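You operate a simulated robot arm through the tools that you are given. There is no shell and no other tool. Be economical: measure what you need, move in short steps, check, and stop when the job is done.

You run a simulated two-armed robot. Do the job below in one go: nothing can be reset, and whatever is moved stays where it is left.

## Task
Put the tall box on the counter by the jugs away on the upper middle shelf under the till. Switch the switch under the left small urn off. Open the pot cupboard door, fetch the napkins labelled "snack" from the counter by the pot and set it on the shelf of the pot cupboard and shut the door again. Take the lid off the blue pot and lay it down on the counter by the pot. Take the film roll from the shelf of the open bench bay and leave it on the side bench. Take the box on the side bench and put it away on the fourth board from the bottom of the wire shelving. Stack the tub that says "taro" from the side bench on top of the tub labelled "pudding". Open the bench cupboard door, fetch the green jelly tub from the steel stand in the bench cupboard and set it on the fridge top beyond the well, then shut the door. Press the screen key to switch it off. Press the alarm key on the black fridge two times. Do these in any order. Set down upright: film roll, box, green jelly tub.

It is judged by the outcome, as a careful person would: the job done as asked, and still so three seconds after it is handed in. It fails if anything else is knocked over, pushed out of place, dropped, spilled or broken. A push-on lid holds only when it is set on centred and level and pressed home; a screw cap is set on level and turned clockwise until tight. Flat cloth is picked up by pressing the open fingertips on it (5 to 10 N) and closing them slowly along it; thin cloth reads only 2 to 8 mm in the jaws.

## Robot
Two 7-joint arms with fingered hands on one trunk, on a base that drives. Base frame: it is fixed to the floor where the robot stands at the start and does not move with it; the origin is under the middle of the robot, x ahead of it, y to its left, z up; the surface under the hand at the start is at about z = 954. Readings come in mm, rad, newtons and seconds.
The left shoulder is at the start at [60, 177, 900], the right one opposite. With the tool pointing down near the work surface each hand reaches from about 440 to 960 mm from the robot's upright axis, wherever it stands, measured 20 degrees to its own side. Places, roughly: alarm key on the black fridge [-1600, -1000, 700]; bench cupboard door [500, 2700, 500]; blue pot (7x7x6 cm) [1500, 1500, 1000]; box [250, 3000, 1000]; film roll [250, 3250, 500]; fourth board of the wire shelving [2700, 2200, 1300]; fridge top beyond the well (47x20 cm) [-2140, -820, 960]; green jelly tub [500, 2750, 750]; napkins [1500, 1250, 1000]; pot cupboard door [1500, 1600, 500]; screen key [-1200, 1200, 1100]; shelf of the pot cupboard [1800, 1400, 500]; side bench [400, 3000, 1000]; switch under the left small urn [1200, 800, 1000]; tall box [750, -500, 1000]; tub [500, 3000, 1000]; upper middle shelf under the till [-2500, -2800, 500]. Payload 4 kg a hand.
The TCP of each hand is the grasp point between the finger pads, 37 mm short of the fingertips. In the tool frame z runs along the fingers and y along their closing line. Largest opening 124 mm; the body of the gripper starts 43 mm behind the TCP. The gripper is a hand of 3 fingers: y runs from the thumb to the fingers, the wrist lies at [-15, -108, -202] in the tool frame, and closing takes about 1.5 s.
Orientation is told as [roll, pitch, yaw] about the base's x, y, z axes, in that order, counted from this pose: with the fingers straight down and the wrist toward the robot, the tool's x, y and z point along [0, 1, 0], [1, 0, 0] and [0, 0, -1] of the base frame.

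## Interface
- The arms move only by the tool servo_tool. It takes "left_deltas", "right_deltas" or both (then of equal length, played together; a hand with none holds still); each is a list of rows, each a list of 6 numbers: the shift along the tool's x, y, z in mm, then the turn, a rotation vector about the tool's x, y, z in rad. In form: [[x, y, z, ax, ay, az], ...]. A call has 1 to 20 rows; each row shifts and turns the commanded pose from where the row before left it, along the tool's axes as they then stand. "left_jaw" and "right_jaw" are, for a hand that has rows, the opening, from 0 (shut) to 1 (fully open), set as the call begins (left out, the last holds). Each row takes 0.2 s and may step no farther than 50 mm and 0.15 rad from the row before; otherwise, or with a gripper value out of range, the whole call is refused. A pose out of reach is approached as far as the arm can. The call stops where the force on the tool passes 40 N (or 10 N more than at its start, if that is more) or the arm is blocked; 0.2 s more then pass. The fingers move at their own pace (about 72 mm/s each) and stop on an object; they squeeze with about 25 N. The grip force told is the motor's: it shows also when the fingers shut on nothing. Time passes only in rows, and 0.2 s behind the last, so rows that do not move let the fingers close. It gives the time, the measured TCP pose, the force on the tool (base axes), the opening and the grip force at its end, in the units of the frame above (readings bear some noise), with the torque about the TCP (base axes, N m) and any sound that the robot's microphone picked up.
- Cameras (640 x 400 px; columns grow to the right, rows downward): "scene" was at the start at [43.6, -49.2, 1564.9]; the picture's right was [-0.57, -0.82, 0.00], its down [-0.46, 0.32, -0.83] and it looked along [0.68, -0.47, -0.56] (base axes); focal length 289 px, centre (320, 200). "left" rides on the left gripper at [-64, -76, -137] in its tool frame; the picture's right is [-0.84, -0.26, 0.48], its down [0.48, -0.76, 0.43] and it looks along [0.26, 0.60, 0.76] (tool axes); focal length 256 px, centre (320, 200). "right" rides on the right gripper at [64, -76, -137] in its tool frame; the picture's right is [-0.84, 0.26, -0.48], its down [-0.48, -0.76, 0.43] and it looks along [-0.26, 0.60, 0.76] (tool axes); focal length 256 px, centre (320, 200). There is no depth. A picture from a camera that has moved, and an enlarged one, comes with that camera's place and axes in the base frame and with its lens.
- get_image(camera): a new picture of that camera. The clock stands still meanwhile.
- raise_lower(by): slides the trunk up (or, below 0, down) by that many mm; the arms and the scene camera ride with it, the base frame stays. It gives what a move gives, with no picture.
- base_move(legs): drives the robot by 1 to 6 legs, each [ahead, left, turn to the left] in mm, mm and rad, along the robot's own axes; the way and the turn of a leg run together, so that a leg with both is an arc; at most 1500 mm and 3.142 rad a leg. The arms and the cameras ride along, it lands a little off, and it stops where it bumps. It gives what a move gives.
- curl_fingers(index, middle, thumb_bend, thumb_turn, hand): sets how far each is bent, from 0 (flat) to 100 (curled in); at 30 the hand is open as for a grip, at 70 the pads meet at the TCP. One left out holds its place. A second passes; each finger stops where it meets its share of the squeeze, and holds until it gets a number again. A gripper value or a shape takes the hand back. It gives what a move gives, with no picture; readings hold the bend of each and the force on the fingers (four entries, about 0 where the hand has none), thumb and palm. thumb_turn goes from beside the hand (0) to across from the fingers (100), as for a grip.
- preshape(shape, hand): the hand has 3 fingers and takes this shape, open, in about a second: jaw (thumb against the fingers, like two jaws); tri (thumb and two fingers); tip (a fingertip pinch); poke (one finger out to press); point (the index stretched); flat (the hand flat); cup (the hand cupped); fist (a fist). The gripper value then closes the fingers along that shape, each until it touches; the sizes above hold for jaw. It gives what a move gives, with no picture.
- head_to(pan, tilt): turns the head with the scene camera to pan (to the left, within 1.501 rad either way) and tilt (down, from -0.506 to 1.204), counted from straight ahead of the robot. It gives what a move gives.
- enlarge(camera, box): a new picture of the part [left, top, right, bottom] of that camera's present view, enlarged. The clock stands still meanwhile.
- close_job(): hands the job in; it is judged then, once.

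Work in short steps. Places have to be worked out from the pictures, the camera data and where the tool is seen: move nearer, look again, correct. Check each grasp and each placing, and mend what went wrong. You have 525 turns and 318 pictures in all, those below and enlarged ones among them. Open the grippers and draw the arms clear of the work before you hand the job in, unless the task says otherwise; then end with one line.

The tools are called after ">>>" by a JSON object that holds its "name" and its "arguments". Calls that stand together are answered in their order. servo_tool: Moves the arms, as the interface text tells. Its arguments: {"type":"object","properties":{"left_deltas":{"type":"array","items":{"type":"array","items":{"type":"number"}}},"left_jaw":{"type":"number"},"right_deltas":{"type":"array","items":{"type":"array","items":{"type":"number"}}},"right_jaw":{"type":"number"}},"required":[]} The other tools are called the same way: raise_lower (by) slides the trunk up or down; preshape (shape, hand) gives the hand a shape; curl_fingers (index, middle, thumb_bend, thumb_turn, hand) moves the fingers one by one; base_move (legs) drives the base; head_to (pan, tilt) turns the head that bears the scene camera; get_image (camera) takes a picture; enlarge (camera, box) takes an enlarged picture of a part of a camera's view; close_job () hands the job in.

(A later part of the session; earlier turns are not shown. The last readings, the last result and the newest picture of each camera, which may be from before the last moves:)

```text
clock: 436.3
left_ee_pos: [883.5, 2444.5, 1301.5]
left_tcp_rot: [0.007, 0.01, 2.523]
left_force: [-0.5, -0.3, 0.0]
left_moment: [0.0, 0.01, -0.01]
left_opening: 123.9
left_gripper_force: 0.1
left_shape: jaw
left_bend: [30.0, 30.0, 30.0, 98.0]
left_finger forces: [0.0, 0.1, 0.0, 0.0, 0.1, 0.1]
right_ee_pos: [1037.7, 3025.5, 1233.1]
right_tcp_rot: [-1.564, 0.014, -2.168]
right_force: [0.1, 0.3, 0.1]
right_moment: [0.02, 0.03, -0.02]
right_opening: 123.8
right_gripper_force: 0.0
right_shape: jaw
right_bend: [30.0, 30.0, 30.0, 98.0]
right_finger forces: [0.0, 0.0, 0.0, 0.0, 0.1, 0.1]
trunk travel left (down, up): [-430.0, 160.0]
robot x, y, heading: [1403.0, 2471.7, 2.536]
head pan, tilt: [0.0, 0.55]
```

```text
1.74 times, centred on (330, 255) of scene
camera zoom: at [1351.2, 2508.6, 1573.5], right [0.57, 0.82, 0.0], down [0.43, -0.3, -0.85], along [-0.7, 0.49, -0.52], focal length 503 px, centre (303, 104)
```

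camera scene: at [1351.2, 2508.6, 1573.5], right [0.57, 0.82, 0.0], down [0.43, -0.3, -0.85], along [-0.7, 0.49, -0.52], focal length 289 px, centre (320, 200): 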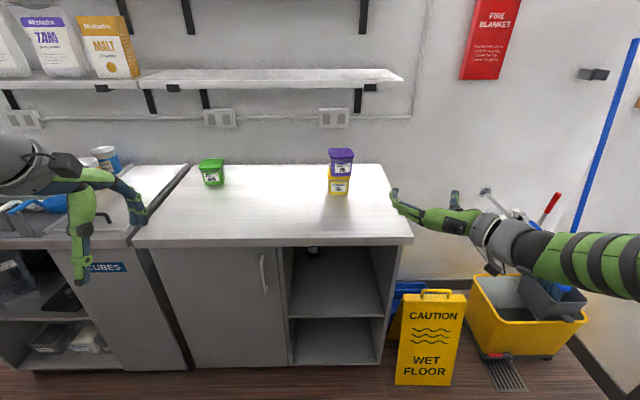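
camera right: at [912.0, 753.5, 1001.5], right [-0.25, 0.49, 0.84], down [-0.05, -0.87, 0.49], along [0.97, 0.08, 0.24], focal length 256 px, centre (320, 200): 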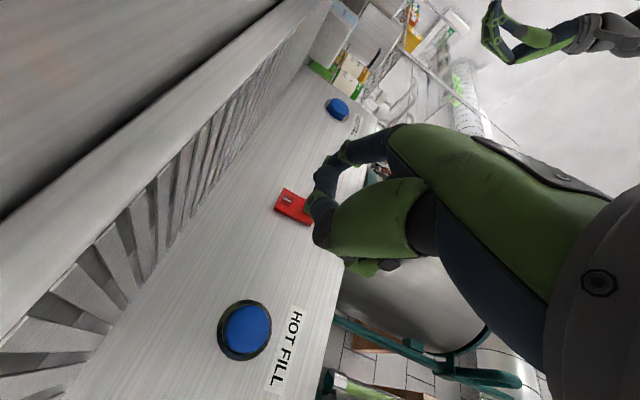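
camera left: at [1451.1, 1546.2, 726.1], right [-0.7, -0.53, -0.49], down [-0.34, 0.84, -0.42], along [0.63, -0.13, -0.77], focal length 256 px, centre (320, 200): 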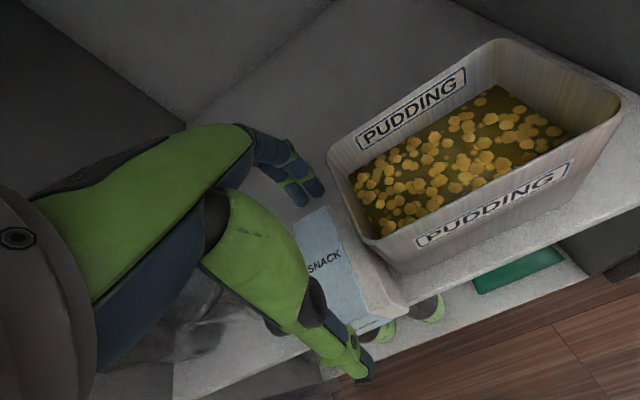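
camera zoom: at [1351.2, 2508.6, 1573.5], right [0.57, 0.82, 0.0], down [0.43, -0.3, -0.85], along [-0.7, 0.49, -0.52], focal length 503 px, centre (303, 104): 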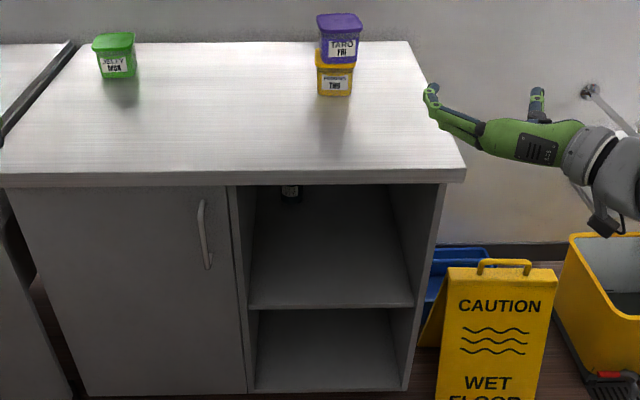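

I lower the trunk to look into the bay.

>>> {"name": "raise_lower", "arguments": {"by": -400}}

>>> {"name": "head_to", "arguments": {"pan": 0.0, "tilt": 0.4}}

>>> {"name": "get_image", "arguments": {"camera": "scene"}}

```text
clock: 440.1
left_ee_pos: [883.0, 2443.1, 901.3]
left_tcp_rot: [0.007, 0.01, 2.524]
left_force: [0.0, -0.7, -0.8]
left_moment: [0.01, 0.01, -0.01]
left_opening: 123.5
left_gripper_force: 0.0
left_shape: jaw
left_bend: [30.0, 30.0, 30.0, 98.0]
left_finger forces: [0.1, 0.0, 0.1, 0.0, 0.1, 0.0]
right_ee_pos: [1037.0, 3024.9, 832.5]
right_tcp_rot: [-1.564, 0.015, -2.168]
right_force: [0.0, -0.3, 0.0]
right_moment: [0.01, 0.0, 0.02]
right_opening: 123.7
right_gripper_force: 0.0
right_shape: jaw
right_bend: [30.0, 30.0, 30.0, 98.0]
right_finger forces: [0.1, 0.0, 0.1, 0.0, 0.1, 0.1]
trunk travel left (down, up): [-30.0, 560.0]
robot x, y, heading: [1399.3, 2471.2, 2.529]
head pan, tilt: [0.0, 0.55]
```

```text
clock: 440.8
left_ee_pos: [882.8, 2444.6, 901.1]
left_tcp_rot: [0.006, 0.011, 2.52]
left_force: [-0.3, 0.9, -0.5]
left_moment: [-0.03, 0.02, 0.0]
left_opening: 124.0
left_gripper_force: 0.1
left_shape: jaw
left_bend: [30.0, 30.0, 30.0, 98.0]
left_finger forces: [0.0, 0.0, 0.0, 0.0, 0.0, 0.0]
right_ee_pos: [1039.2, 3023.8, 833.1]
right_tcp_rot: [-1.563, 0.014, -2.169]
right_force: [-0.3, -1.0, -0.1]
right_moment: [0.0, -0.01, 0.03]
right_opening: 123.6
right_gripper_force: 0.0
right_shape: jaw
right_bend: [30.0, 30.0, 30.0, 98.0]
right_finger forces: [0.1, 0.0, 0.0, 0.0, 0.0, 0.0]
trunk travel left (down, up): [-30.0, 560.0]
robot x, y, heading: [1396.6, 2472.7, 2.528]
head pan, tilt: [0.0, 0.4]
```

```text
104 pictures are left
camera scene: at [1348.8, 2510.1, 1187.2], right [0.57, 0.82, 0.0], down [0.32, -0.22, -0.92], along [-0.75, 0.53, -0.39], focal length 289 px, centre (320, 200)
```

scene: 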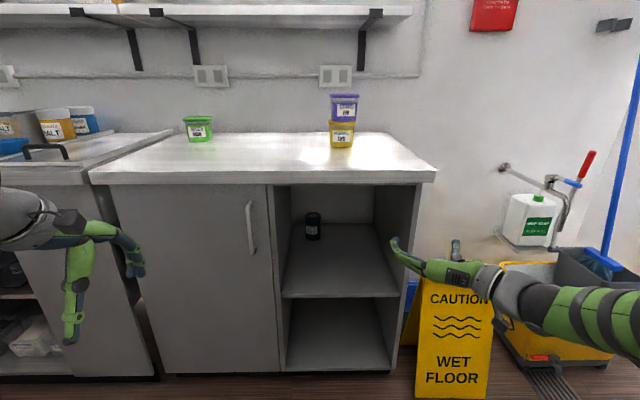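

>>> {"name": "enlarge", "arguments": {"camera": "scene", "box": [260, 170, 440, 310]}}

```text
2.86 times, centred on (350, 240) of scene
camera zoom: at [1348.8, 2510.1, 1187.2], right [0.57, 0.82, 0.0], down [0.32, -0.22, -0.92], along [-0.75, 0.53, -0.39], focal length 826 px, centre (234, 86)
```

zoom: 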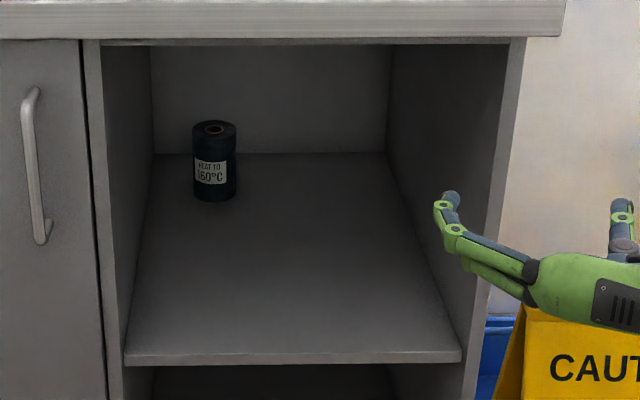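

Film roll stands at about n≈-1500, u≈2806 on the shelf (z≈505), Ø68×113. I raise the left hand clear, lower the right hand (already horizontal) to z≈565, and shift left.

>>> {"name": "servo_tool", "arguments": {"left_deltas": [[0, 0, -45, 0, 0, 0], [0, 0, -45, 0, 0, 0], [0, 0, -45, 0, 0, 0], [0, 0, -45, 0, 0, 0], [0, 0, -45, 0, 0, 0], [0, 0, -45, 0, 0, 0], [0, 0, 0, 0, 0, 0], [0, 0, 0, 0, 0, 0], [0, 0, 0, 0, 0, 0]], "right_deltas": [[0, 39, 0, 0, 0, 0], [0, 39, 0, 0, 0, 0], [0, 38, 0, 0, 0, 0], [45, 0, 0, 0, 0, 0], [45, 0, 0, 0, 0, 0], [45, 0, 0, 0, 0, 0], [45, 0, 0, 0, 0, 0], [45, 0, 0, 0, 0, 0], [40, 0, 0, 0, 0, 0]]}}

>>> {"name": "base_move", "arguments": {"legs": [[0, 154, 0.006], [180, 0, 0]]}}

>>> {"name": "get_image", "arguments": {"camera": "scene"}}

>>> {"name": "get_image", "arguments": {"camera": "right"}}

```text
clock: 442.8
left_ee_pos: [882.8, 2448.0, 1170.8]
left_tcp_rot: [0.006, 0.011, 2.523]
left_force: [0.6, -0.4, 1.0]
left_moment: [0.01, -0.03, 0.04]
left_opening: 123.9
left_gripper_force: 0.1
left_shape: jaw
left_bend: [30.0, 30.0, 30.0, 98.0]
left_finger forces: [0.1, 0.0, 0.0, 0.0, 0.0, 0.0]
right_ee_pos: [978.0, 2929.1, 565.5]
right_tcp_rot: [-1.565, 0.018, -2.169]
right_force: [0.4, -0.4, 0.0]
right_moment: [-0.01, -0.02, 0.03]
right_opening: 123.9
right_gripper_force: 0.1
right_shape: jaw
right_bend: [30.0, 30.0, 30.0, 98.0]
right_finger forces: [0.0, 0.0, 0.0, 0.0, 0.0, 0.0]
trunk travel left (down, up): [-30.0, 560.0]
robot x, y, heading: [1401.3, 2473.2, 2.532]
head pan, tilt: [0.0, 0.4]
```

```text
clock: 445.3
left_ee_pos: [644.5, 2418.9, 1171.5]
left_tcp_rot: [0.007, 0.01, 2.531]
left_force: [1.2, 0.1, 0.1]
left_moment: [-0.01, -0.03, 0.02]
left_opening: 123.7
left_gripper_force: 0.0
left_shape: jaw
left_bend: [30.0, 30.0, 30.0, 98.0]
left_finger forces: [0.0, 0.0, 0.0, 0.1, 0.0, 0.0]
right_ee_pos: [736.0, 2900.3, 566.7]
right_tcp_rot: [-1.563, 0.015, -2.163]
right_force: [-0.2, 0.6, 0.3]
right_moment: [0.01, -0.01, 0.02]
right_opening: 123.6
right_gripper_force: 0.1
right_shape: jaw
right_bend: [30.0, 30.0, 30.0, 98.0]
right_finger forces: [0.0, 0.0, 0.1, 0.0, 0.1, 0.1]
trunk travel left (down, up): [-30.0, 560.0]
robot x, y, heading: [1164.3, 2443.7, 2.536]
head pan, tilt: [0.0, 0.4]
```

```text
102 pictures are left
camera scene: at [1110.6, 2483.8, 1187.2], right [0.57, 0.82, 0.0], down [0.32, -0.22, -0.92], along [-0.76, 0.52, -0.39], focal length 289 px, centre (320, 200)
```

scene: 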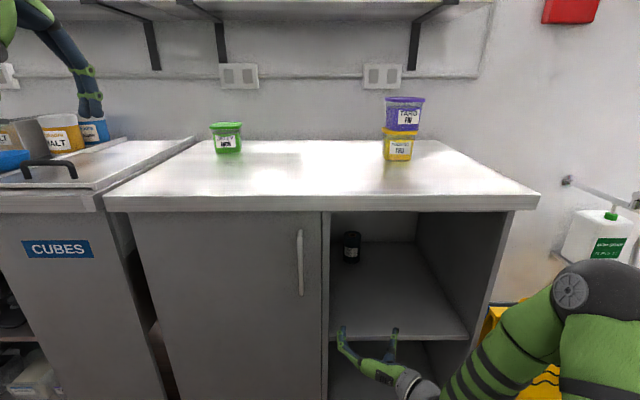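

```text
101 pictures are left
camera right: at [893.7, 2887.7, 504.4], right [0.24, -0.49, 0.84], down [0.06, 0.87, 0.49], along [-0.97, -0.07, 0.24], focal length 256 px, centre (320, 200)
```

right: 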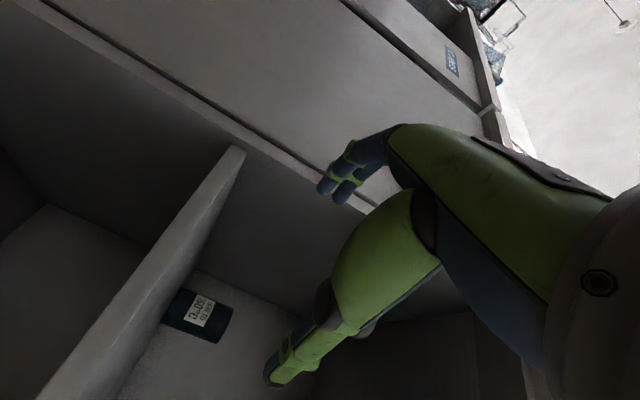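

The elbow would hit the bench end if I drove far in, so I drive only 90 mm and extend the arm instead.

>>> {"name": "base_move", "arguments": {"legs": [[90, 0, 0]]}}

>>> {"name": "servo_tool", "arguments": {"right_deltas": [[0, -2, 40, 0, 0, 0], [0, 0, 40, 0, 0, 0], [0, 0, 40, 0, 0, 0], [0, 0, 40, 0, 0, 0], [0, 0, 40, 0, 0, 0], [0, 0, 40, 0, 0, 0], [0, 0, 0, 0, 0, 0]]}}

>>> {"name": "get_image", "arguments": {"camera": "scene"}}

>>> {"name": "get_image", "arguments": {"camera": "right"}}

```text
clock: 446.4
left_ee_pos: [571.0, 2469.5, 1171.0]
left_tcp_rot: [0.008, 0.012, 2.529]
left_force: [-0.2, 0.6, 0.4]
left_moment: [0.0, 0.02, 0.01]
left_opening: 123.9
left_gripper_force: 0.0
left_shape: jaw
left_bend: [30.0, 30.0, 30.0, 98.0]
left_finger forces: [0.0, 0.1, 0.1, 0.0, 0.1, 0.0]
right_ee_pos: [662.7, 2951.1, 566.1]
right_tcp_rot: [-1.561, 0.016, -2.162]
right_force: [-1.0, 0.1, -0.8]
right_moment: [0.01, 0.03, 0.03]
right_opening: 123.8
right_gripper_force: 0.0
right_shape: jaw
right_bend: [30.0, 30.0, 30.0, 98.0]
right_finger forces: [0.1, 0.1, 0.1, 0.1, 0.1, 0.0]
trunk travel left (down, up): [-30.0, 560.0]
robot x, y, heading: [1088.5, 2499.7, 2.539]
head pan, tilt: [0.0, 0.4]
```

```text
clock: 448.0
left_ee_pos: [570.5, 2469.3, 1171.0]
left_tcp_rot: [0.009, 0.013, 2.528]
left_force: [0.1, 0.2, 0.8]
left_moment: [-0.04, 0.01, 0.01]
left_opening: 123.8
left_gripper_force: 0.1
left_shape: jaw
left_bend: [30.0, 30.0, 30.0, 98.0]
left_finger forces: [0.0, 0.0, 0.0, 0.1, 0.1, 0.1]
right_ee_pos: [464.4, 3087.9, 566.1]
right_tcp_rot: [-1.561, 0.015, -2.162]
right_force: [0.1, 0.2, -0.7]
right_moment: [-0.02, 0.01, 0.02]
right_opening: 123.9
right_gripper_force: 0.0
right_shape: jaw
right_bend: [30.0, 30.0, 30.0, 98.0]
right_finger forces: [0.0, 0.1, 0.0, 0.0, 0.0, 0.0]
trunk travel left (down, up): [-30.0, 560.0]
robot x, y, heading: [1085.2, 2492.2, 2.54]
head pan, tilt: [0.0, 0.4]
```

```text
100 pictures are left
camera scene: at [1036.2, 2535.2, 1187.2], right [0.57, 0.82, 0.0], down [0.32, -0.22, -0.92], along [-0.76, 0.52, -0.39], focal length 289 px, centre (320, 200)
```

scene: 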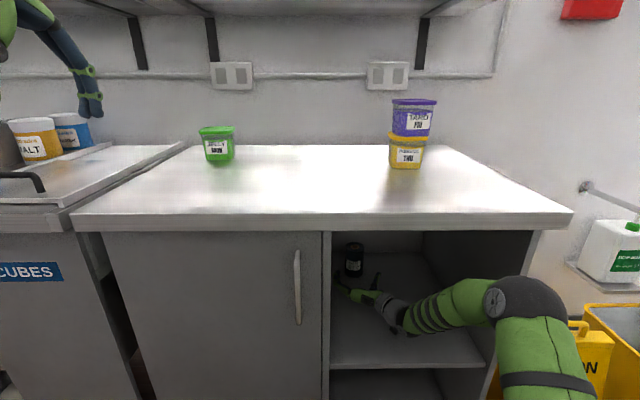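

```text
99 pictures are left
camera right: at [621.2, 3075.1, 504.3], right [0.24, -0.49, 0.84], down [0.05, 0.87, 0.49], along [-0.97, -0.07, 0.24], focal length 256 px, centre (320, 200)
```

right: 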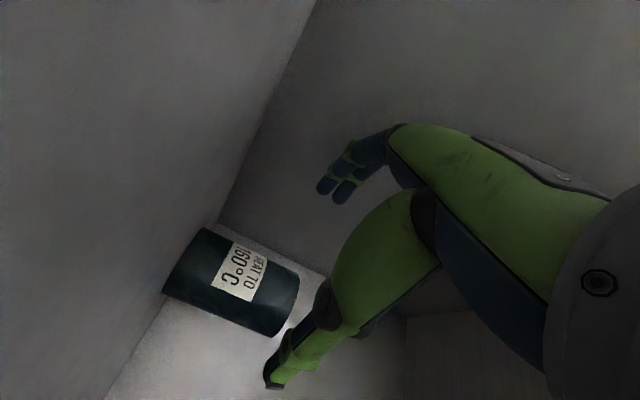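

The shelf is lower than I thought (z≈478): roll centre at n≈-1550, u≈2800, z≈535. I lower 26 mm and advance 120 mm.

>>> {"name": "servo_tool", "arguments": {"right_deltas": [[13, 0, 30, 0, 0, 0], [13, 0, 30, 0, 0, 0], [0, 0, 30, 0, 0, 0], [0, 0, 30, 0, 0, 0], [0, 0, 0, 0, 0, 0]]}}

>>> {"name": "get_image", "arguments": {"camera": "right"}}

>>> {"name": "enlarge", "arguments": {"camera": "scene", "box": [310, 210, 510, 350]}}

```text
clock: 449.0
left_ee_pos: [572.3, 2466.9, 1171.2]
left_tcp_rot: [0.005, 0.01, 2.529]
left_force: [0.6, 0.3, -0.4]
left_moment: [0.02, 0.05, -0.03]
left_opening: 123.8
left_gripper_force: 0.0
left_shape: jaw
left_bend: [30.0, 30.0, 30.0, 98.0]
left_finger forces: [0.0, 0.0, 0.0, 0.1, 0.1, 0.0]
right_ee_pos: [371.6, 3151.3, 561.3]
right_tcp_rot: [-1.592, 0.017, -2.165]
right_force: [-5.2, 1.6, 30.7]
right_moment: [-0.22, -5.06, 0.18]
right_opening: 123.7
right_gripper_force: 0.0
right_shape: jaw
right_bend: [30.0, 30.0, 30.0, 98.0]
right_finger forces: [0.0, 0.0, 0.0, 0.0, 0.0, 0.1]
trunk travel left (down, up): [-30.0, 560.0]
robot x, y, heading: [1088.5, 2498.5, 2.541]
head pan, tilt: [0.0, 0.4]
stopped in row 4 (right hand): the force on the tool passed its limit at 362 N (the readings are from after the stop); the commanded pose is now the measured one
```

```text
98 pictures are left
camera right: at [527.0, 3140.1, 495.5], right [0.26, -0.5, 0.82], down [0.07, 0.86, 0.5], along [-0.96, -0.08, 0.26], focal length 256 px, centre (320, 200)
```

right: 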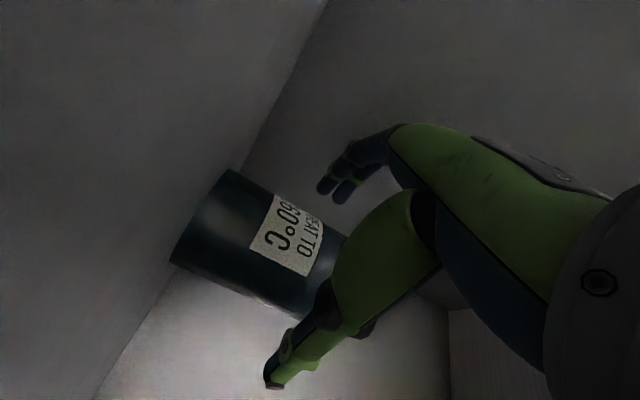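

```text
2.86 times, centred on (410, 280) of scene
camera zoom: at [1038.3, 2533.0, 1186.3], right [0.57, 0.82, 0.0], down [0.32, -0.22, -0.92], along [-0.76, 0.52, -0.39], focal length 826 px, centre (63, -29)
```

zoom: 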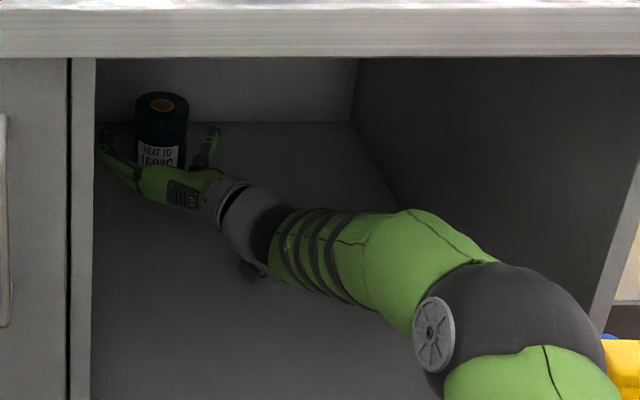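

The hand camera underneath touched the shelf board. I raise 17 mm first, then advance 52 mm.

>>> {"name": "servo_tool", "arguments": {"right_deltas": [[-9, 0, 0, 0, 0, 0], [-9, 0, 0, 0, 0, 0], [0, 0, 0, 0, 0, 0]]}}

>>> {"name": "servo_tool", "arguments": {"right_deltas": [[0, 0, 18, 0, 0, 0], [0, 0, 18, 0, 0, 0], [0, 0, 16, 0, 0, 0], [0, 0, 0, 0, 0, 0]]}}

>>> {"name": "enlarge", "arguments": {"camera": "scene", "box": [310, 210, 510, 350]}}

```text
clock: 449.8
left_ee_pos: [570.8, 2468.8, 1170.7]
left_tcp_rot: [0.007, 0.012, 2.529]
left_force: [-0.3, 0.2, 0.6]
left_moment: [-0.04, 0.02, -0.01]
left_opening: 123.7
left_gripper_force: 0.1
left_shape: jaw
left_bend: [30.0, 30.0, 30.0, 98.0]
left_finger forces: [0.0, 0.0, 0.0, 0.1, 0.0, 0.0]
right_ee_pos: [372.6, 3152.1, 569.2]
right_tcp_rot: [-1.578, 0.017, -2.166]
right_force: [-0.1, -0.4, -0.5]
right_moment: [-0.01, 0.0, 0.02]
right_opening: 123.6
right_gripper_force: 0.0
right_shape: jaw
right_bend: [30.0, 30.0, 30.0, 98.0]
right_finger forces: [0.1, 0.0, 0.0, 0.0, 0.0, 0.0]
trunk travel left (down, up): [-30.0, 560.0]
robot x, y, heading: [1086.0, 2497.7, 2.543]
head pan, tilt: [0.0, 0.4]
```

```text
clock: 450.8
left_ee_pos: [570.8, 2469.9, 1171.5]
left_tcp_rot: [0.008, 0.012, 2.528]
left_force: [-0.3, -0.5, -0.3]
left_moment: [0.02, 0.0, -0.01]
left_opening: 123.8
left_gripper_force: 0.1
left_shape: jaw
left_bend: [30.0, 30.0, 30.0, 98.0]
left_finger forces: [0.0, 0.1, 0.1, 0.0, 0.0, 0.1]
right_ee_pos: [329.1, 3180.7, 569.6]
right_tcp_rot: [-1.579, 0.016, -2.165]
right_force: [-0.1, 0.3, 0.1]
right_moment: [-0.03, 0.04, 0.01]
right_opening: 123.8
right_gripper_force: 0.1
right_shape: jaw
right_bend: [30.0, 30.0, 30.0, 98.0]
right_finger forces: [0.0, 0.0, 0.0, 0.0, 0.0, 0.1]
trunk travel left (down, up): [-30.0, 560.0]
robot x, y, heading: [1087.1, 2499.2, 2.541]
head pan, tilt: [0.0, 0.4]
```

```text
2.86 times, centred on (410, 280) of scene
camera zoom: at [1036.7, 2534.9, 1187.2], right [0.57, 0.82, 0.0], down [0.32, -0.22, -0.92], along [-0.76, 0.52, -0.39], focal length 826 px, centre (63, -29)
```

zoom: 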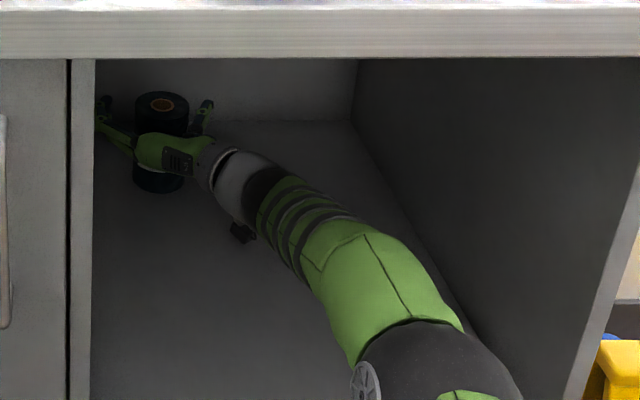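

Fingers straddle the roll. I close.

>>> {"name": "servo_tool", "arguments": {"right_deltas": [[0, 0, 0, 0, 0, 0], [0, 0, 0, 0, 0, 0], [0, 0, 0, 0, 0, 0], [0, 0, 0, 0, 0, 0], [0, 0, 0, 0, 0, 0], [0, 0, 0, 0, 0, 0], [0, 0, 0, 0, 0, 0]], "right_jaw": 0.0}}

>>> {"name": "get_image", "arguments": {"camera": "right"}}

```text
clock: 452.4
left_ee_pos: [571.0, 2469.1, 1172.1]
left_tcp_rot: [0.007, 0.012, 2.53]
left_force: [0.6, 0.1, -1.0]
left_moment: [-0.01, 0.0, 0.01]
left_opening: 124.3
left_gripper_force: 0.1
left_shape: jaw
left_bend: [30.0, 30.0, 30.0, 98.0]
left_finger forces: [0.1, 0.1, 0.0, 0.0, 0.0, 0.1]
right_ee_pos: [330.0, 3181.6, 571.4]
right_tcp_rot: [-1.58, 0.017, -2.167]
right_force: [1.2, 1.6, 1.6]
right_moment: [-0.04, 0.01, 0.0]
right_opening: 66.7
right_gripper_force: 25.0
right_shape: jaw
right_bend: [47.0, 57.0, 44.0, 99.0]
right_finger forces: [27.1, 7.5, 0.1, 0.0, 35.2, 0.0]
trunk travel left (down, up): [-30.0, 560.0]
robot x, y, heading: [1087.8, 2498.3, 2.539]
head pan, tilt: [0.0, 0.4]
```

```text
95 pictures are left
camera right: at [485.1, 3168.6, 506.8], right [0.25, -0.5, 0.83], down [0.07, 0.86, 0.5], along [-0.96, -0.07, 0.25], focal length 256 px, centre (320, 200)
```

right: 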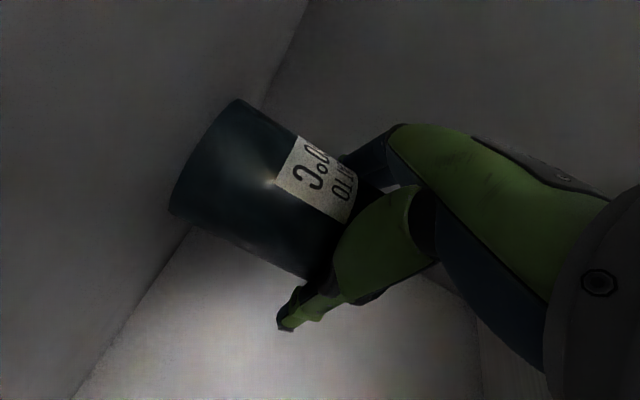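

Gripped at Ø~67. I lift 45 mm and withdraw.

>>> {"name": "servo_tool", "arguments": {"right_deltas": [[-10, 0, 0, 0, 0, 0], [-15, 0, 0, 0, 0, 0], [-20, 0, 0, 0, 0, 0], [0, 0, -40, 0, 0, 0], [0, 0, -40, 0, 0, 0], [0, 0, -40, 0, 0, 0], [0, 0, -40, 0, 0, 0], [0, 0, 0, 0, 0, 0]]}}

>>> {"name": "get_image", "arguments": {"camera": "right"}}

>>> {"name": "get_image", "arguments": {"camera": "scene"}}

```text
clock: 454.2
left_ee_pos: [570.3, 2470.6, 1171.1]
left_tcp_rot: [0.009, 0.012, 2.53]
left_force: [0.2, 0.1, -0.3]
left_moment: [0.04, 0.03, -0.04]
left_opening: 123.8
left_gripper_force: 0.0
left_shape: jaw
left_bend: [30.0, 30.0, 30.0, 98.0]
left_finger forces: [0.1, 0.0, 0.0, 0.0, 0.0, 0.0]
right_ee_pos: [462.5, 3094.1, 615.3]
right_tcp_rot: [-1.58, 0.016, -2.166]
right_force: [0.6, 0.2, -3.8]
right_moment: [0.04, 0.05, -0.01]
right_opening: 66.5
right_gripper_force: 24.9
right_shape: jaw
right_bend: [47.0, 57.0, 44.0, 99.0]
right_finger forces: [26.9, 7.5, 0.0, 0.0, 33.7, 0.0]
trunk travel left (down, up): [-30.0, 560.0]
robot x, y, heading: [1086.5, 2500.4, 2.544]
head pan, tilt: [0.0, 0.4]
```

```text
94 pictures are left
camera right: at [618.4, 3081.0, 550.5], right [0.26, -0.5, 0.83], down [0.07, 0.86, 0.5], along [-0.96, -0.07, 0.25], focal length 256 px, centre (320, 200)
```

right: 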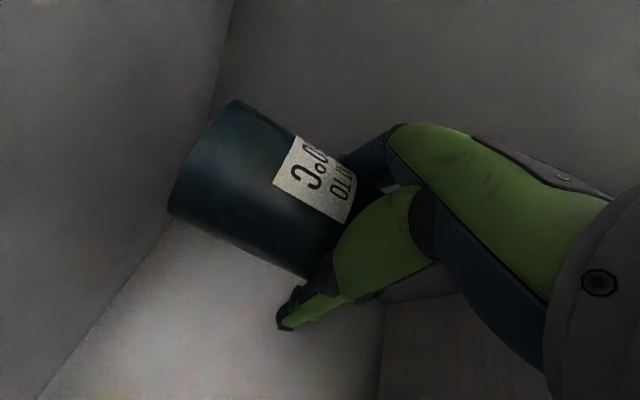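

```text
93 pictures are left
camera scene: at [1036.6, 2535.0, 1187.2], right [0.57, 0.82, 0.0], down [0.32, -0.22, -0.92], along [-0.76, 0.52, -0.39], focal length 289 px, centre (320, 200)
```

scene: 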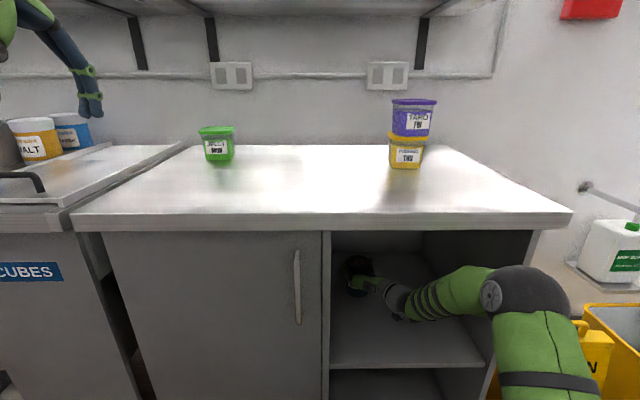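

Roll held upright. I back out, raise the trunk and hand above the bench top.

>>> {"name": "base_move", "arguments": {"legs": [[-420, 0, -0.008]]}}

>>> {"name": "raise_lower", "arguments": {"by": 400}}

>>> {"name": "servo_tool", "arguments": {"right_deltas": [[-40, 0, 0, 0, 0, 0], [-40, 0, 0, 0, 0, 0], [-20, 0, 0, 0, 0, 0], [0, 0, 0, 0, 0, 0]], "left_deltas": [[0, 0, 40, 0, 0, 0], [0, 0, 40, 0, 0, 0], [0, 0, 40, 0, 0, 0], [0, 0, 40, 0, 0, 0]]}}

>>> {"name": "get_image", "arguments": {"camera": "scene"}}

```text
clock: 456.8
left_ee_pos: [918.1, 2231.7, 1170.4]
left_tcp_rot: [0.008, 0.013, 2.519]
left_force: [-0.6, 0.4, -0.4]
left_moment: [0.02, 0.01, -0.01]
left_opening: 124.1
left_gripper_force: 0.0
left_shape: jaw
left_bend: [30.0, 30.0, 30.0, 98.0]
left_finger forces: [0.0, 0.0, 0.0, 0.0, 0.1, 0.0]
right_ee_pos: [814.5, 2856.5, 613.4]
right_tcp_rot: [-1.579, 0.016, -2.176]
right_force: [-0.7, 0.2, -4.0]
right_moment: [0.03, -0.01, 0.01]
right_opening: 66.7
right_gripper_force: 24.8
right_shape: jaw
right_bend: [47.0, 57.0, 44.0, 99.0]
right_finger forces: [26.9, 7.5, 0.1, 0.0, 33.7, 0.1]
trunk travel left (down, up): [-30.0, 560.0]
robot x, y, heading: [1435.5, 2254.1, 2.528]
head pan, tilt: [0.0, 0.4]
```

```text
clock: 460.6
left_ee_pos: [918.6, 2232.2, 1571.8]
left_tcp_rot: [0.006, 0.013, 2.522]
left_force: [-0.3, 0.8, 0.3]
left_moment: [0.05, -0.04, -0.01]
left_opening: 123.9
left_gripper_force: 0.0
left_shape: jaw
left_bend: [30.0, 30.0, 30.0, 98.0]
left_finger forces: [0.1, 0.2, 0.0, 0.0, 0.1, 0.1]
right_ee_pos: [815.1, 2857.4, 1014.2]
right_tcp_rot: [-1.579, 0.016, -2.174]
right_force: [-0.2, 0.7, -3.9]
right_moment: [0.06, 0.03, 0.02]
right_opening: 66.3
right_gripper_force: 24.9
right_shape: jaw
right_bend: [47.0, 57.0, 44.0, 99.0]
right_finger forces: [26.9, 7.5, 0.0, 0.0, 33.5, 0.0]
trunk travel left (down, up): [-430.0, 160.0]
robot x, y, heading: [1435.6, 2252.8, 2.535]
head pan, tilt: [0.0, 0.4]
```

```text
clock: 461.6
left_ee_pos: [919.1, 2231.2, 1411.5]
left_tcp_rot: [0.005, 0.011, 2.521]
left_force: [0.7, -1.0, -0.1]
left_moment: [0.01, -0.01, 0.0]
left_opening: 124.3
left_gripper_force: 0.2
left_shape: jaw
left_bend: [30.0, 30.0, 30.0, 98.0]
left_finger forces: [0.0, 0.0, 0.0, 0.0, 0.1, 0.1]
right_ee_pos: [816.8, 2856.2, 1115.2]
right_tcp_rot: [-1.58, 0.016, -2.173]
right_force: [0.1, -0.4, -4.0]
right_moment: [0.06, 0.02, 0.0]
right_opening: 66.3
right_gripper_force: 24.9
right_shape: jaw
right_bend: [47.0, 57.0, 44.0, 99.0]
right_finger forces: [26.9, 7.6, 0.0, 0.0, 33.4, 0.0]
trunk travel left (down, up): [-430.0, 160.0]
robot x, y, heading: [1432.8, 2257.7, 2.531]
head pan, tilt: [0.0, 0.4]
```

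```text
92 pictures are left
camera scene: at [1385.1, 2292.7, 1587.2], right [0.58, 0.82, 0.0], down [0.32, -0.22, -0.92], along [-0.75, 0.53, -0.39], focal length 289 px, centre (320, 200)
```

scene: 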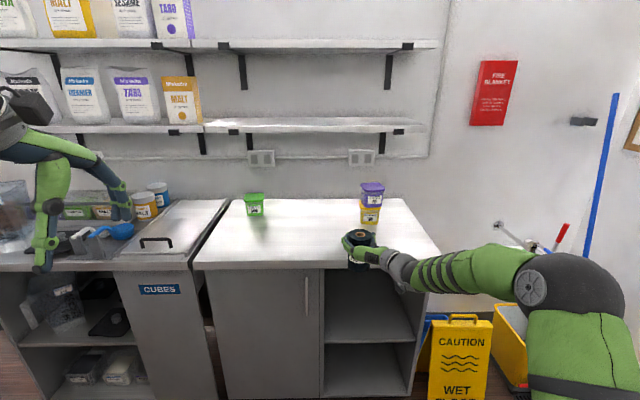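

I strafe left 150 and drive forward 270 to bring the roll over the free bench area, then lower.

>>> {"name": "base_move", "arguments": {"legs": [[0, 150, 0], [270, 0, 0]]}}

>>> {"name": "servo_tool", "arguments": {"right_deltas": [[25, 0, 0, 0, 0, 0], [15, 0, 0, 0, 0, 0], [8, 0, 0, 0, 0, 0], [0, 0, 0, 0, 0, 0]]}}

>>> {"name": "enlarge", "arguments": {"camera": "scene", "box": [260, 160, 460, 300]}}

```text
clock: 464.5
left_ee_pos: [611.5, 2271.3, 1411.1]
left_tcp_rot: [0.005, 0.012, 2.515]
left_force: [0.2, 0.7, 0.0]
left_moment: [0.0, -0.03, -0.02]
left_opening: 123.7
left_gripper_force: 0.2
left_shape: jaw
left_bend: [30.0, 30.0, 30.0, 98.0]
left_finger forces: [0.1, 0.0, 0.0, 0.0, 0.1, 0.1]
right_ee_pos: [509.1, 2896.3, 1113.7]
right_tcp_rot: [-1.58, 0.016, -2.18]
right_force: [0.3, 0.6, -4.2]
right_moment: [0.05, -0.04, 0.02]
right_opening: 66.3
right_gripper_force: 25.4
right_shape: jaw
right_bend: [47.0, 57.0, 45.0, 99.0]
right_finger forces: [26.8, 7.4, 0.0, 0.1, 33.3, 0.0]
trunk travel left (down, up): [-430.0, 160.0]
robot x, y, heading: [1126.3, 2290.9, 2.526]
head pan, tilt: [0.0, 0.4]
```

```text
clock: 465.5
left_ee_pos: [611.7, 2270.9, 1412.4]
left_tcp_rot: [0.007, 0.011, 2.516]
left_force: [0.3, 0.8, -0.2]
left_moment: [0.0, -0.02, 0.02]
left_opening: 123.8
left_gripper_force: 0.0
left_shape: jaw
left_bend: [30.0, 30.0, 30.0, 98.0]
left_finger forces: [0.0, 0.0, 0.0, 0.0, 0.0, 0.0]
right_ee_pos: [510.6, 2897.8, 1066.5]
right_tcp_rot: [-1.581, 0.016, -2.179]
right_force: [0.1, 0.6, -4.2]
right_moment: [0.05, 0.01, 0.0]
right_opening: 66.3
right_gripper_force: 24.8
right_shape: jaw
right_bend: [47.0, 57.0, 45.0, 99.0]
right_finger forces: [26.7, 7.4, 0.1, 0.1, 33.4, 0.1]
trunk travel left (down, up): [-430.0, 160.0]
robot x, y, heading: [1126.4, 2288.6, 2.524]
head pan, tilt: [0.0, 0.4]
```

```text
2.86 times, centred on (360, 230) of scene
camera zoom: at [1076.8, 2330.5, 1587.2], right [0.58, 0.81, 0.0], down [0.32, -0.23, -0.92], along [-0.75, 0.53, -0.39], focal length 826 px, centre (206, 114)
```

zoom: 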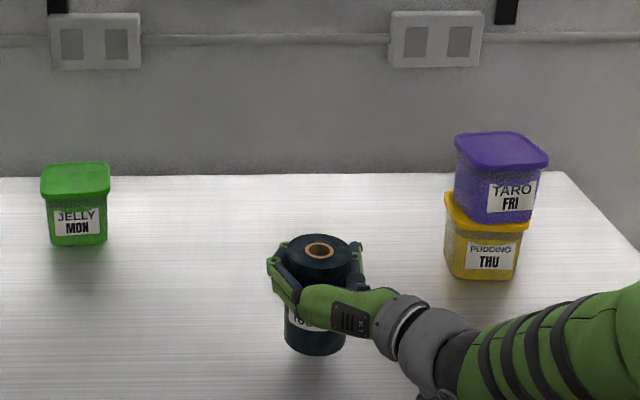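

>>> {"name": "servo_tool", "arguments": {"right_deltas": [[4, 0, 0, 0, 0, 0], [3, 0, 0, 0, 0, 0], [2, 0, 0, 0, 0, 0]]}}

>>> {"name": "servo_tool", "arguments": {"right_deltas": [[2, 0, 0, 0, 0, 0], [2, 0, 0, 0, 0, 0]]}}

```text
clock: 466.3
left_ee_pos: [611.4, 2271.3, 1411.4]
left_tcp_rot: [0.009, 0.012, 2.516]
left_force: [0.3, -0.5, 0.1]
left_moment: [-0.02, 0.0, -0.03]
left_opening: 123.8
left_gripper_force: 0.0
left_shape: jaw
left_bend: [30.0, 30.0, 30.0, 98.0]
left_finger forces: [0.1, 0.0, 0.0, 0.0, 0.0, 0.1]
right_ee_pos: [511.0, 2896.0, 1058.9]
right_tcp_rot: [-1.579, 0.015, -2.18]
right_force: [0.7, -0.6, -4.1]
right_moment: [0.09, 0.05, 0.04]
right_opening: 66.8
right_gripper_force: 25.2
right_shape: jaw
right_bend: [47.0, 57.0, 45.0, 99.0]
right_finger forces: [26.8, 7.4, 0.0, 0.1, 33.2, 0.0]
trunk travel left (down, up): [-430.0, 160.0]
robot x, y, heading: [1132.0, 2291.5, 2.523]
head pan, tilt: [0.0, 0.4]
```

```text
clock: 466.9
left_ee_pos: [611.4, 2271.4, 1411.8]
left_tcp_rot: [0.007, 0.012, 2.516]
left_force: [-0.1, 0.1, 1.5]
left_moment: [-0.02, -0.02, 0.02]
left_opening: 124.0
left_gripper_force: 0.0
left_shape: jaw
left_bend: [30.0, 30.0, 30.0, 98.0]
left_finger forces: [0.0, 0.0, 0.0, 0.0, 0.0, 0.0]
right_ee_pos: [512.0, 2895.8, 1054.4]
right_tcp_rot: [-1.58, 0.015, -2.178]
right_force: [0.0, 0.2, -4.4]
right_moment: [0.05, 0.04, 0.0]
right_opening: 66.6
right_gripper_force: 25.2
right_shape: jaw
right_bend: [47.0, 57.0, 45.0, 99.0]
right_finger forces: [26.9, 7.4, 0.1, 0.0, 33.3, 0.1]
trunk travel left (down, up): [-430.0, 160.0]
robot x, y, heading: [1128.8, 2292.1, 2.524]
head pan, tilt: [0.0, 0.4]
```

Still no contact; I continue in 2 mm steps.

>>> {"name": "servo_tool", "arguments": {"right_deltas": [[2, 0, 0, 0, 0, 0], [2, 0, 0, 0, 0, 0], [2, 0, 0, 0, 0, 0]]}}

>>> {"name": "enlarge", "arguments": {"camera": "scene", "box": [260, 160, 460, 300]}}

```text
clock: 467.7
left_ee_pos: [611.8, 2270.5, 1413.0]
left_tcp_rot: [0.007, 0.013, 2.515]
left_force: [0.0, -0.2, -0.2]
left_moment: [0.02, 0.03, -0.02]
left_opening: 123.9
left_gripper_force: 0.1
left_shape: jaw
left_bend: [30.0, 30.0, 30.0, 98.0]
left_finger forces: [0.1, 0.1, 0.0, 0.1, 0.1, 0.0]
right_ee_pos: [510.9, 2897.1, 1048.0]
right_tcp_rot: [-1.579, 0.016, -2.18]
right_force: [0.1, -0.5, -3.1]
right_moment: [0.04, -0.01, -0.03]
right_opening: 66.7
right_gripper_force: 24.6
right_shape: jaw
right_bend: [47.0, 57.0, 45.0, 99.0]
right_finger forces: [26.8, 7.3, 0.0, 0.1, 33.3, 0.0]
trunk travel left (down, up): [-430.0, 160.0]
robot x, y, heading: [1129.6, 2294.8, 2.525]
head pan, tilt: [0.0, 0.4]
```

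```text
2.86 times, centred on (360, 230) of scene
camera zoom: at [1076.7, 2330.6, 1587.2], right [0.58, 0.81, 0.0], down [0.32, -0.23, -0.92], along [-0.75, 0.53, -0.39], focal length 826 px, centre (206, 114)
```

zoom: 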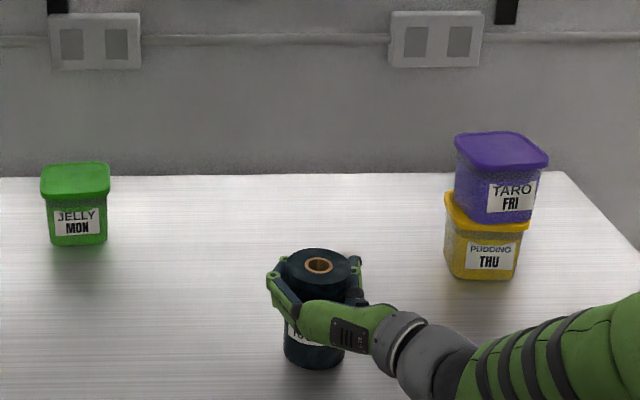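

>>> {"name": "servo_tool", "arguments": {"right_deltas": [[2, 0, 0, 0, 0, 0], [2, 0, 0, 0, 0, 0], [2, 0, 0, 0, 0, 0]]}}

```text
clock: 468.5
left_ee_pos: [611.1, 2270.8, 1412.6]
left_tcp_rot: [0.006, 0.013, 2.515]
left_force: [0.6, 0.1, -0.5]
left_moment: [0.01, 0.01, -0.01]
left_opening: 124.0
left_gripper_force: 0.0
left_shape: jaw
left_bend: [30.0, 30.0, 30.0, 98.0]
left_finger forces: [0.0, 0.0, 0.0, 0.0, 0.1, 0.1]
right_ee_pos: [511.6, 2897.9, 1041.0]
right_tcp_rot: [-1.579, 0.016, -2.179]
right_force: [0.1, 0.2, -2.9]
right_moment: [0.01, 0.02, -0.01]
right_opening: 66.5
right_gripper_force: 25.5
right_shape: jaw
right_bend: [47.0, 57.0, 44.0, 99.0]
right_finger forces: [26.7, 7.6, 0.0, 0.0, 33.6, 0.0]
trunk travel left (down, up): [-430.0, 160.0]
robot x, y, heading: [1129.3, 2290.5, 2.527]
head pan, tilt: [0.0, 0.4]
```

>>> {"name": "get_image", "arguments": {"camera": "right"}}

>>> {"name": "servo_tool", "arguments": {"right_deltas": [[2, 0, 0, 0, 0, 0], [2, 0, 0, 0, 0, 0]]}}

```text
89 pictures are left
camera right: at [666.4, 2882.7, 977.5], right [0.25, -0.5, 0.83], down [0.08, 0.86, 0.5], along [-0.97, -0.06, 0.25], focal length 256 px, centre (320, 200)
```

right: 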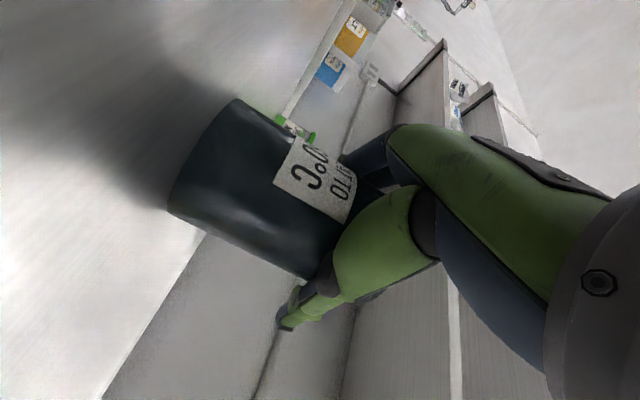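

```text
clock: 469.1
left_ee_pos: [612.5, 2271.1, 1411.9]
left_tcp_rot: [0.007, 0.013, 2.515]
left_force: [-0.5, -0.2, 0.0]
left_moment: [-0.03, 0.01, 0.04]
left_opening: 124.1
left_gripper_force: 0.1
left_shape: jaw
left_bend: [30.0, 30.0, 30.0, 98.0]
left_finger forces: [0.0, 0.0, 0.0, 0.0, 0.1, 0.0]
right_ee_pos: [511.2, 2897.0, 1040.2]
right_tcp_rot: [-1.584, 0.014, -2.18]
right_force: [-2.7, 3.3, 8.1]
right_moment: [-0.11, 0.11, -0.01]
right_opening: 66.7
right_gripper_force: 25.1
right_shape: jaw
right_bend: [47.0, 57.0, 44.0, 100.0]
right_finger forces: [27.0, 8.8, 0.1, 0.0, 34.4, 0.1]
trunk travel left (down, up): [-430.0, 160.0]
robot x, y, heading: [1123.9, 2291.9, 2.522]
head pan, tilt: [0.0, 0.4]
```

Contact. I open and retract straight back.

>>> {"name": "servo_tool", "arguments": {"right_deltas": [[0, 0, 0, 0, 0, 0], [0, 0, 0, 0, 0, 0], [0, 0, 0, 0, 0, 0], [0, 0, 0, 0, 0, 0], [0, 0, 0, 0, 0, 0]], "right_jaw": 1.0}}

>>> {"name": "servo_tool", "arguments": {"right_deltas": [[0, 0, -20, 0, 0, 0], [-5, 0, -40, 0, 0, 0], [-10, 0, -40, 0, 0, 0], [-20, 0, -40, 0, 0, 0]]}}

>>> {"name": "enlarge", "arguments": {"camera": "scene", "box": [240, 150, 480, 310]}}

```text
clock: 470.3
left_ee_pos: [610.8, 2271.9, 1412.1]
left_tcp_rot: [0.005, 0.013, 2.513]
left_force: [0.4, 0.2, -0.2]
left_moment: [-0.02, 0.02, -0.02]
left_opening: 124.0
left_gripper_force: 0.1
left_shape: jaw
left_bend: [30.0, 30.0, 30.0, 98.0]
left_finger forces: [0.0, 0.0, 0.0, 0.0, 0.0, 0.0]
right_ee_pos: [511.3, 2897.3, 1036.5]
right_tcp_rot: [-1.58, 0.014, -2.18]
right_force: [0.5, -0.2, -0.3]
right_moment: [0.0, -0.03, 0.04]
right_opening: 123.6
right_gripper_force: 0.0
right_shape: jaw
right_bend: [30.0, 30.0, 30.0, 98.0]
right_finger forces: [0.1, 0.0, 0.1, 0.0, 0.0, 0.0]
trunk travel left (down, up): [-430.0, 160.0]
robot x, y, heading: [1127.9, 2293.0, 2.522]
head pan, tilt: [0.0, 0.4]
```

```text
clock: 471.3
left_ee_pos: [612.4, 2270.0, 1412.1]
left_tcp_rot: [0.007, 0.009, 2.517]
left_force: [-0.2, 0.0, -0.1]
left_moment: [0.01, 0.0, -0.03]
left_opening: 123.9
left_gripper_force: 0.0
left_shape: jaw
left_bend: [30.0, 30.0, 30.0, 98.0]
left_finger forces: [0.1, 0.1, 0.0, 0.1, 0.0, 0.1]
right_ee_pos: [626.9, 2815.9, 1070.1]
right_tcp_rot: [-1.579, 0.015, -2.179]
right_force: [0.0, -0.7, -0.2]
right_moment: [-0.02, 0.0, 0.01]
right_opening: 123.6
right_gripper_force: 0.1
right_shape: jaw
right_bend: [30.0, 30.0, 30.0, 98.0]
right_finger forces: [0.0, 0.0, 0.1, 0.1, 0.0, 0.1]
trunk travel left (down, up): [-430.0, 160.0]
robot x, y, heading: [1127.7, 2293.5, 2.521]
head pan, tilt: [0.0, 0.4]
```

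```text
2.50 times, centred on (360, 230) of scene
camera zoom: at [1077.8, 2329.7, 1587.2], right [0.58, 0.82, 0.0], down [0.32, -0.23, -0.92], along [-0.75, 0.53, -0.39], focal length 723 px, centre (220, 125)
```

zoom: 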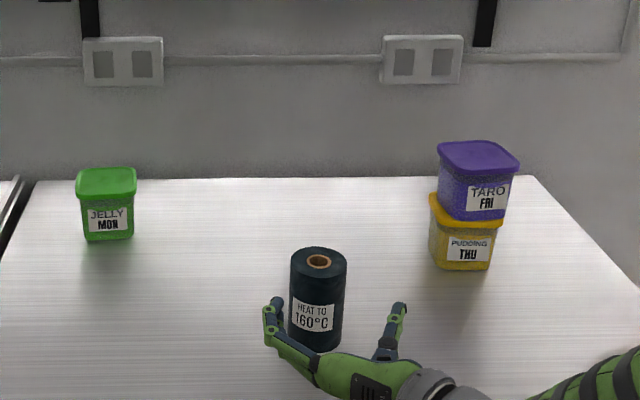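

Film roll stands upright on the bench. Last item: the jelly tub in the cupboard. I retract the right hand, and turn the left hand horizontal for the cupboard's bar handle (u≈2627, z≈680–875).

>>> {"name": "servo_tool", "arguments": {"left_deltas": [[0, 40, 0, 0, 0, 0], [0, 40, 0, 0, 0, 0], [0, 40, 0, 0, 0, 0], [0, 0, 0, 0, 0, 0.15], [0, 0, 0, 0, 0, 0.15], [0, 0, 0, 0, 0, 0.15], [0, 0, 0, 0, 0, 0.15], [0, 0, 0, 0, 0, 0.15], [0, 0, 0, 0, 0, 0.15], [0, 0, 0, 0, 0, 0.15], [0, 0, 0, 0, 0, 0.15], [0, 0, 0, 0, 0, 0.15], [0, 0, 0, 0, 0, 0.15], [0, 0, 0, 0, 0, 0.07]], "right_deltas": [[0, 0, -40, 0, 0, 0], [0, 0, -40, 0, 0, 0], [0, 0, -40, 0, 0, 0], [0, -40, -10, 0, 0, 0], [0, -40, 0, 0, 0, 0], [0, -40, 0, 0, 0, 0], [0, -40, 0, 0, 0, 0], [0, 0, 0, 0, 0, 0], [0, 0, 0, 0, 0, 0], [0, 0, 0, 0, 0, 0], [0, 0, 0, 0, 0, 0], [0, 0, 0, 0, 0, 0], [0, 0, 0, 0, 0, 0], [0, 0, 0, 0, 0, 0]]}}

>>> {"name": "servo_tool", "arguments": {"left_deltas": [[0, 0, 0, 0, 0.15, 0], [0, 0, 0, 0, 0.15, 0], [0, 0, 0, 0, 0.15, 0], [0, 0, 0, 0, 0.15, 0], [0, 0, 0, 0, 0.15, 0], [0, 0, 0, 0, 0.15, 0], [0, 0, 0, 0, 0.15, 0], [0, 0, 0, 0, 0.15, 0], [0, 0, 0, 0, 0.15, 0], [0, 0, 0, 0, 0.15, 0], [0, 0, 0, 0, 0.07, 0], [0, 0, 0, 0, 0, 0]]}}

>>> {"name": "get_image", "arguments": {"camera": "scene"}}

```text
clock: 474.3
left_ee_pos: [514.4, 2340.4, 1410.2]
left_tcp_rot: [-0.011, 0.007, 1.016]
left_force: [0.3, 0.5, -0.6]
left_moment: [0.0, 0.03, 0.01]
left_opening: 123.7
left_gripper_force: 0.1
left_shape: jaw
left_bend: [30.0, 30.0, 30.0, 98.0]
left_finger forces: [0.0, 0.0, 0.1, 0.0, 0.0, 0.1]
left hand out of reach, approached as far as the arm can: row 14
right_ee_pos: [826.9, 2874.7, 1076.2]
right_tcp_rot: [-1.579, 0.014, -2.182]
right_force: [-0.5, 0.2, 0.1]
right_moment: [0.04, -0.01, 0.02]
right_opening: 123.9
right_gripper_force: 0.0
right_shape: jaw
right_bend: [30.0, 30.0, 30.0, 98.0]
right_finger forces: [0.0, 0.1, 0.0, 0.0, 0.0, 0.0]
trunk travel left (down, up): [-430.0, 160.0]
robot x, y, heading: [1128.7, 2292.5, 2.521]
head pan, tilt: [0.0, 0.4]
```

```text
clock: 476.9
left_ee_pos: [515.2, 2340.4, 1409.0]
left_tcp_rot: [1.557, 0.008, 1.016]
left_force: [-0.1, -0.2, 0.5]
left_moment: [0.0, 0.01, -0.02]
left_opening: 123.8
left_gripper_force: 0.2
left_shape: jaw
left_bend: [30.0, 30.0, 30.0, 98.0]
left_finger forces: [0.0, 0.0, 0.0, 0.1, 0.0, 0.0]
right_ee_pos: [825.7, 2874.7, 1075.3]
right_tcp_rot: [-1.579, 0.016, -2.181]
right_force: [0.6, -0.6, -0.1]
right_moment: [0.04, 0.06, 0.05]
right_opening: 123.8
right_gripper_force: 0.1
right_shape: jaw
right_bend: [30.0, 30.0, 30.0, 98.0]
right_finger forces: [0.0, 0.1, 0.1, 0.0, 0.0, 0.0]
trunk travel left (down, up): [-430.0, 160.0]
robot x, y, heading: [1128.5, 2292.5, 2.525]
head pan, tilt: [0.0, 0.4]
```

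```text
87 pictures are left
camera scene: at [1077.1, 2330.3, 1587.2], right [0.58, 0.81, 0.0], down [0.32, -0.23, -0.92], along [-0.75, 0.53, -0.39], focal length 289 px, centre (320, 200)
```

scene: 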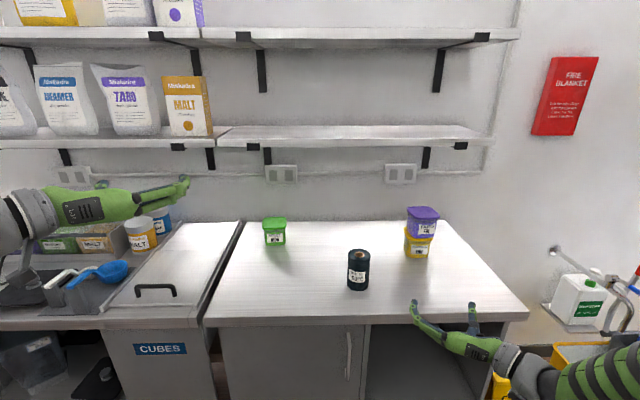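

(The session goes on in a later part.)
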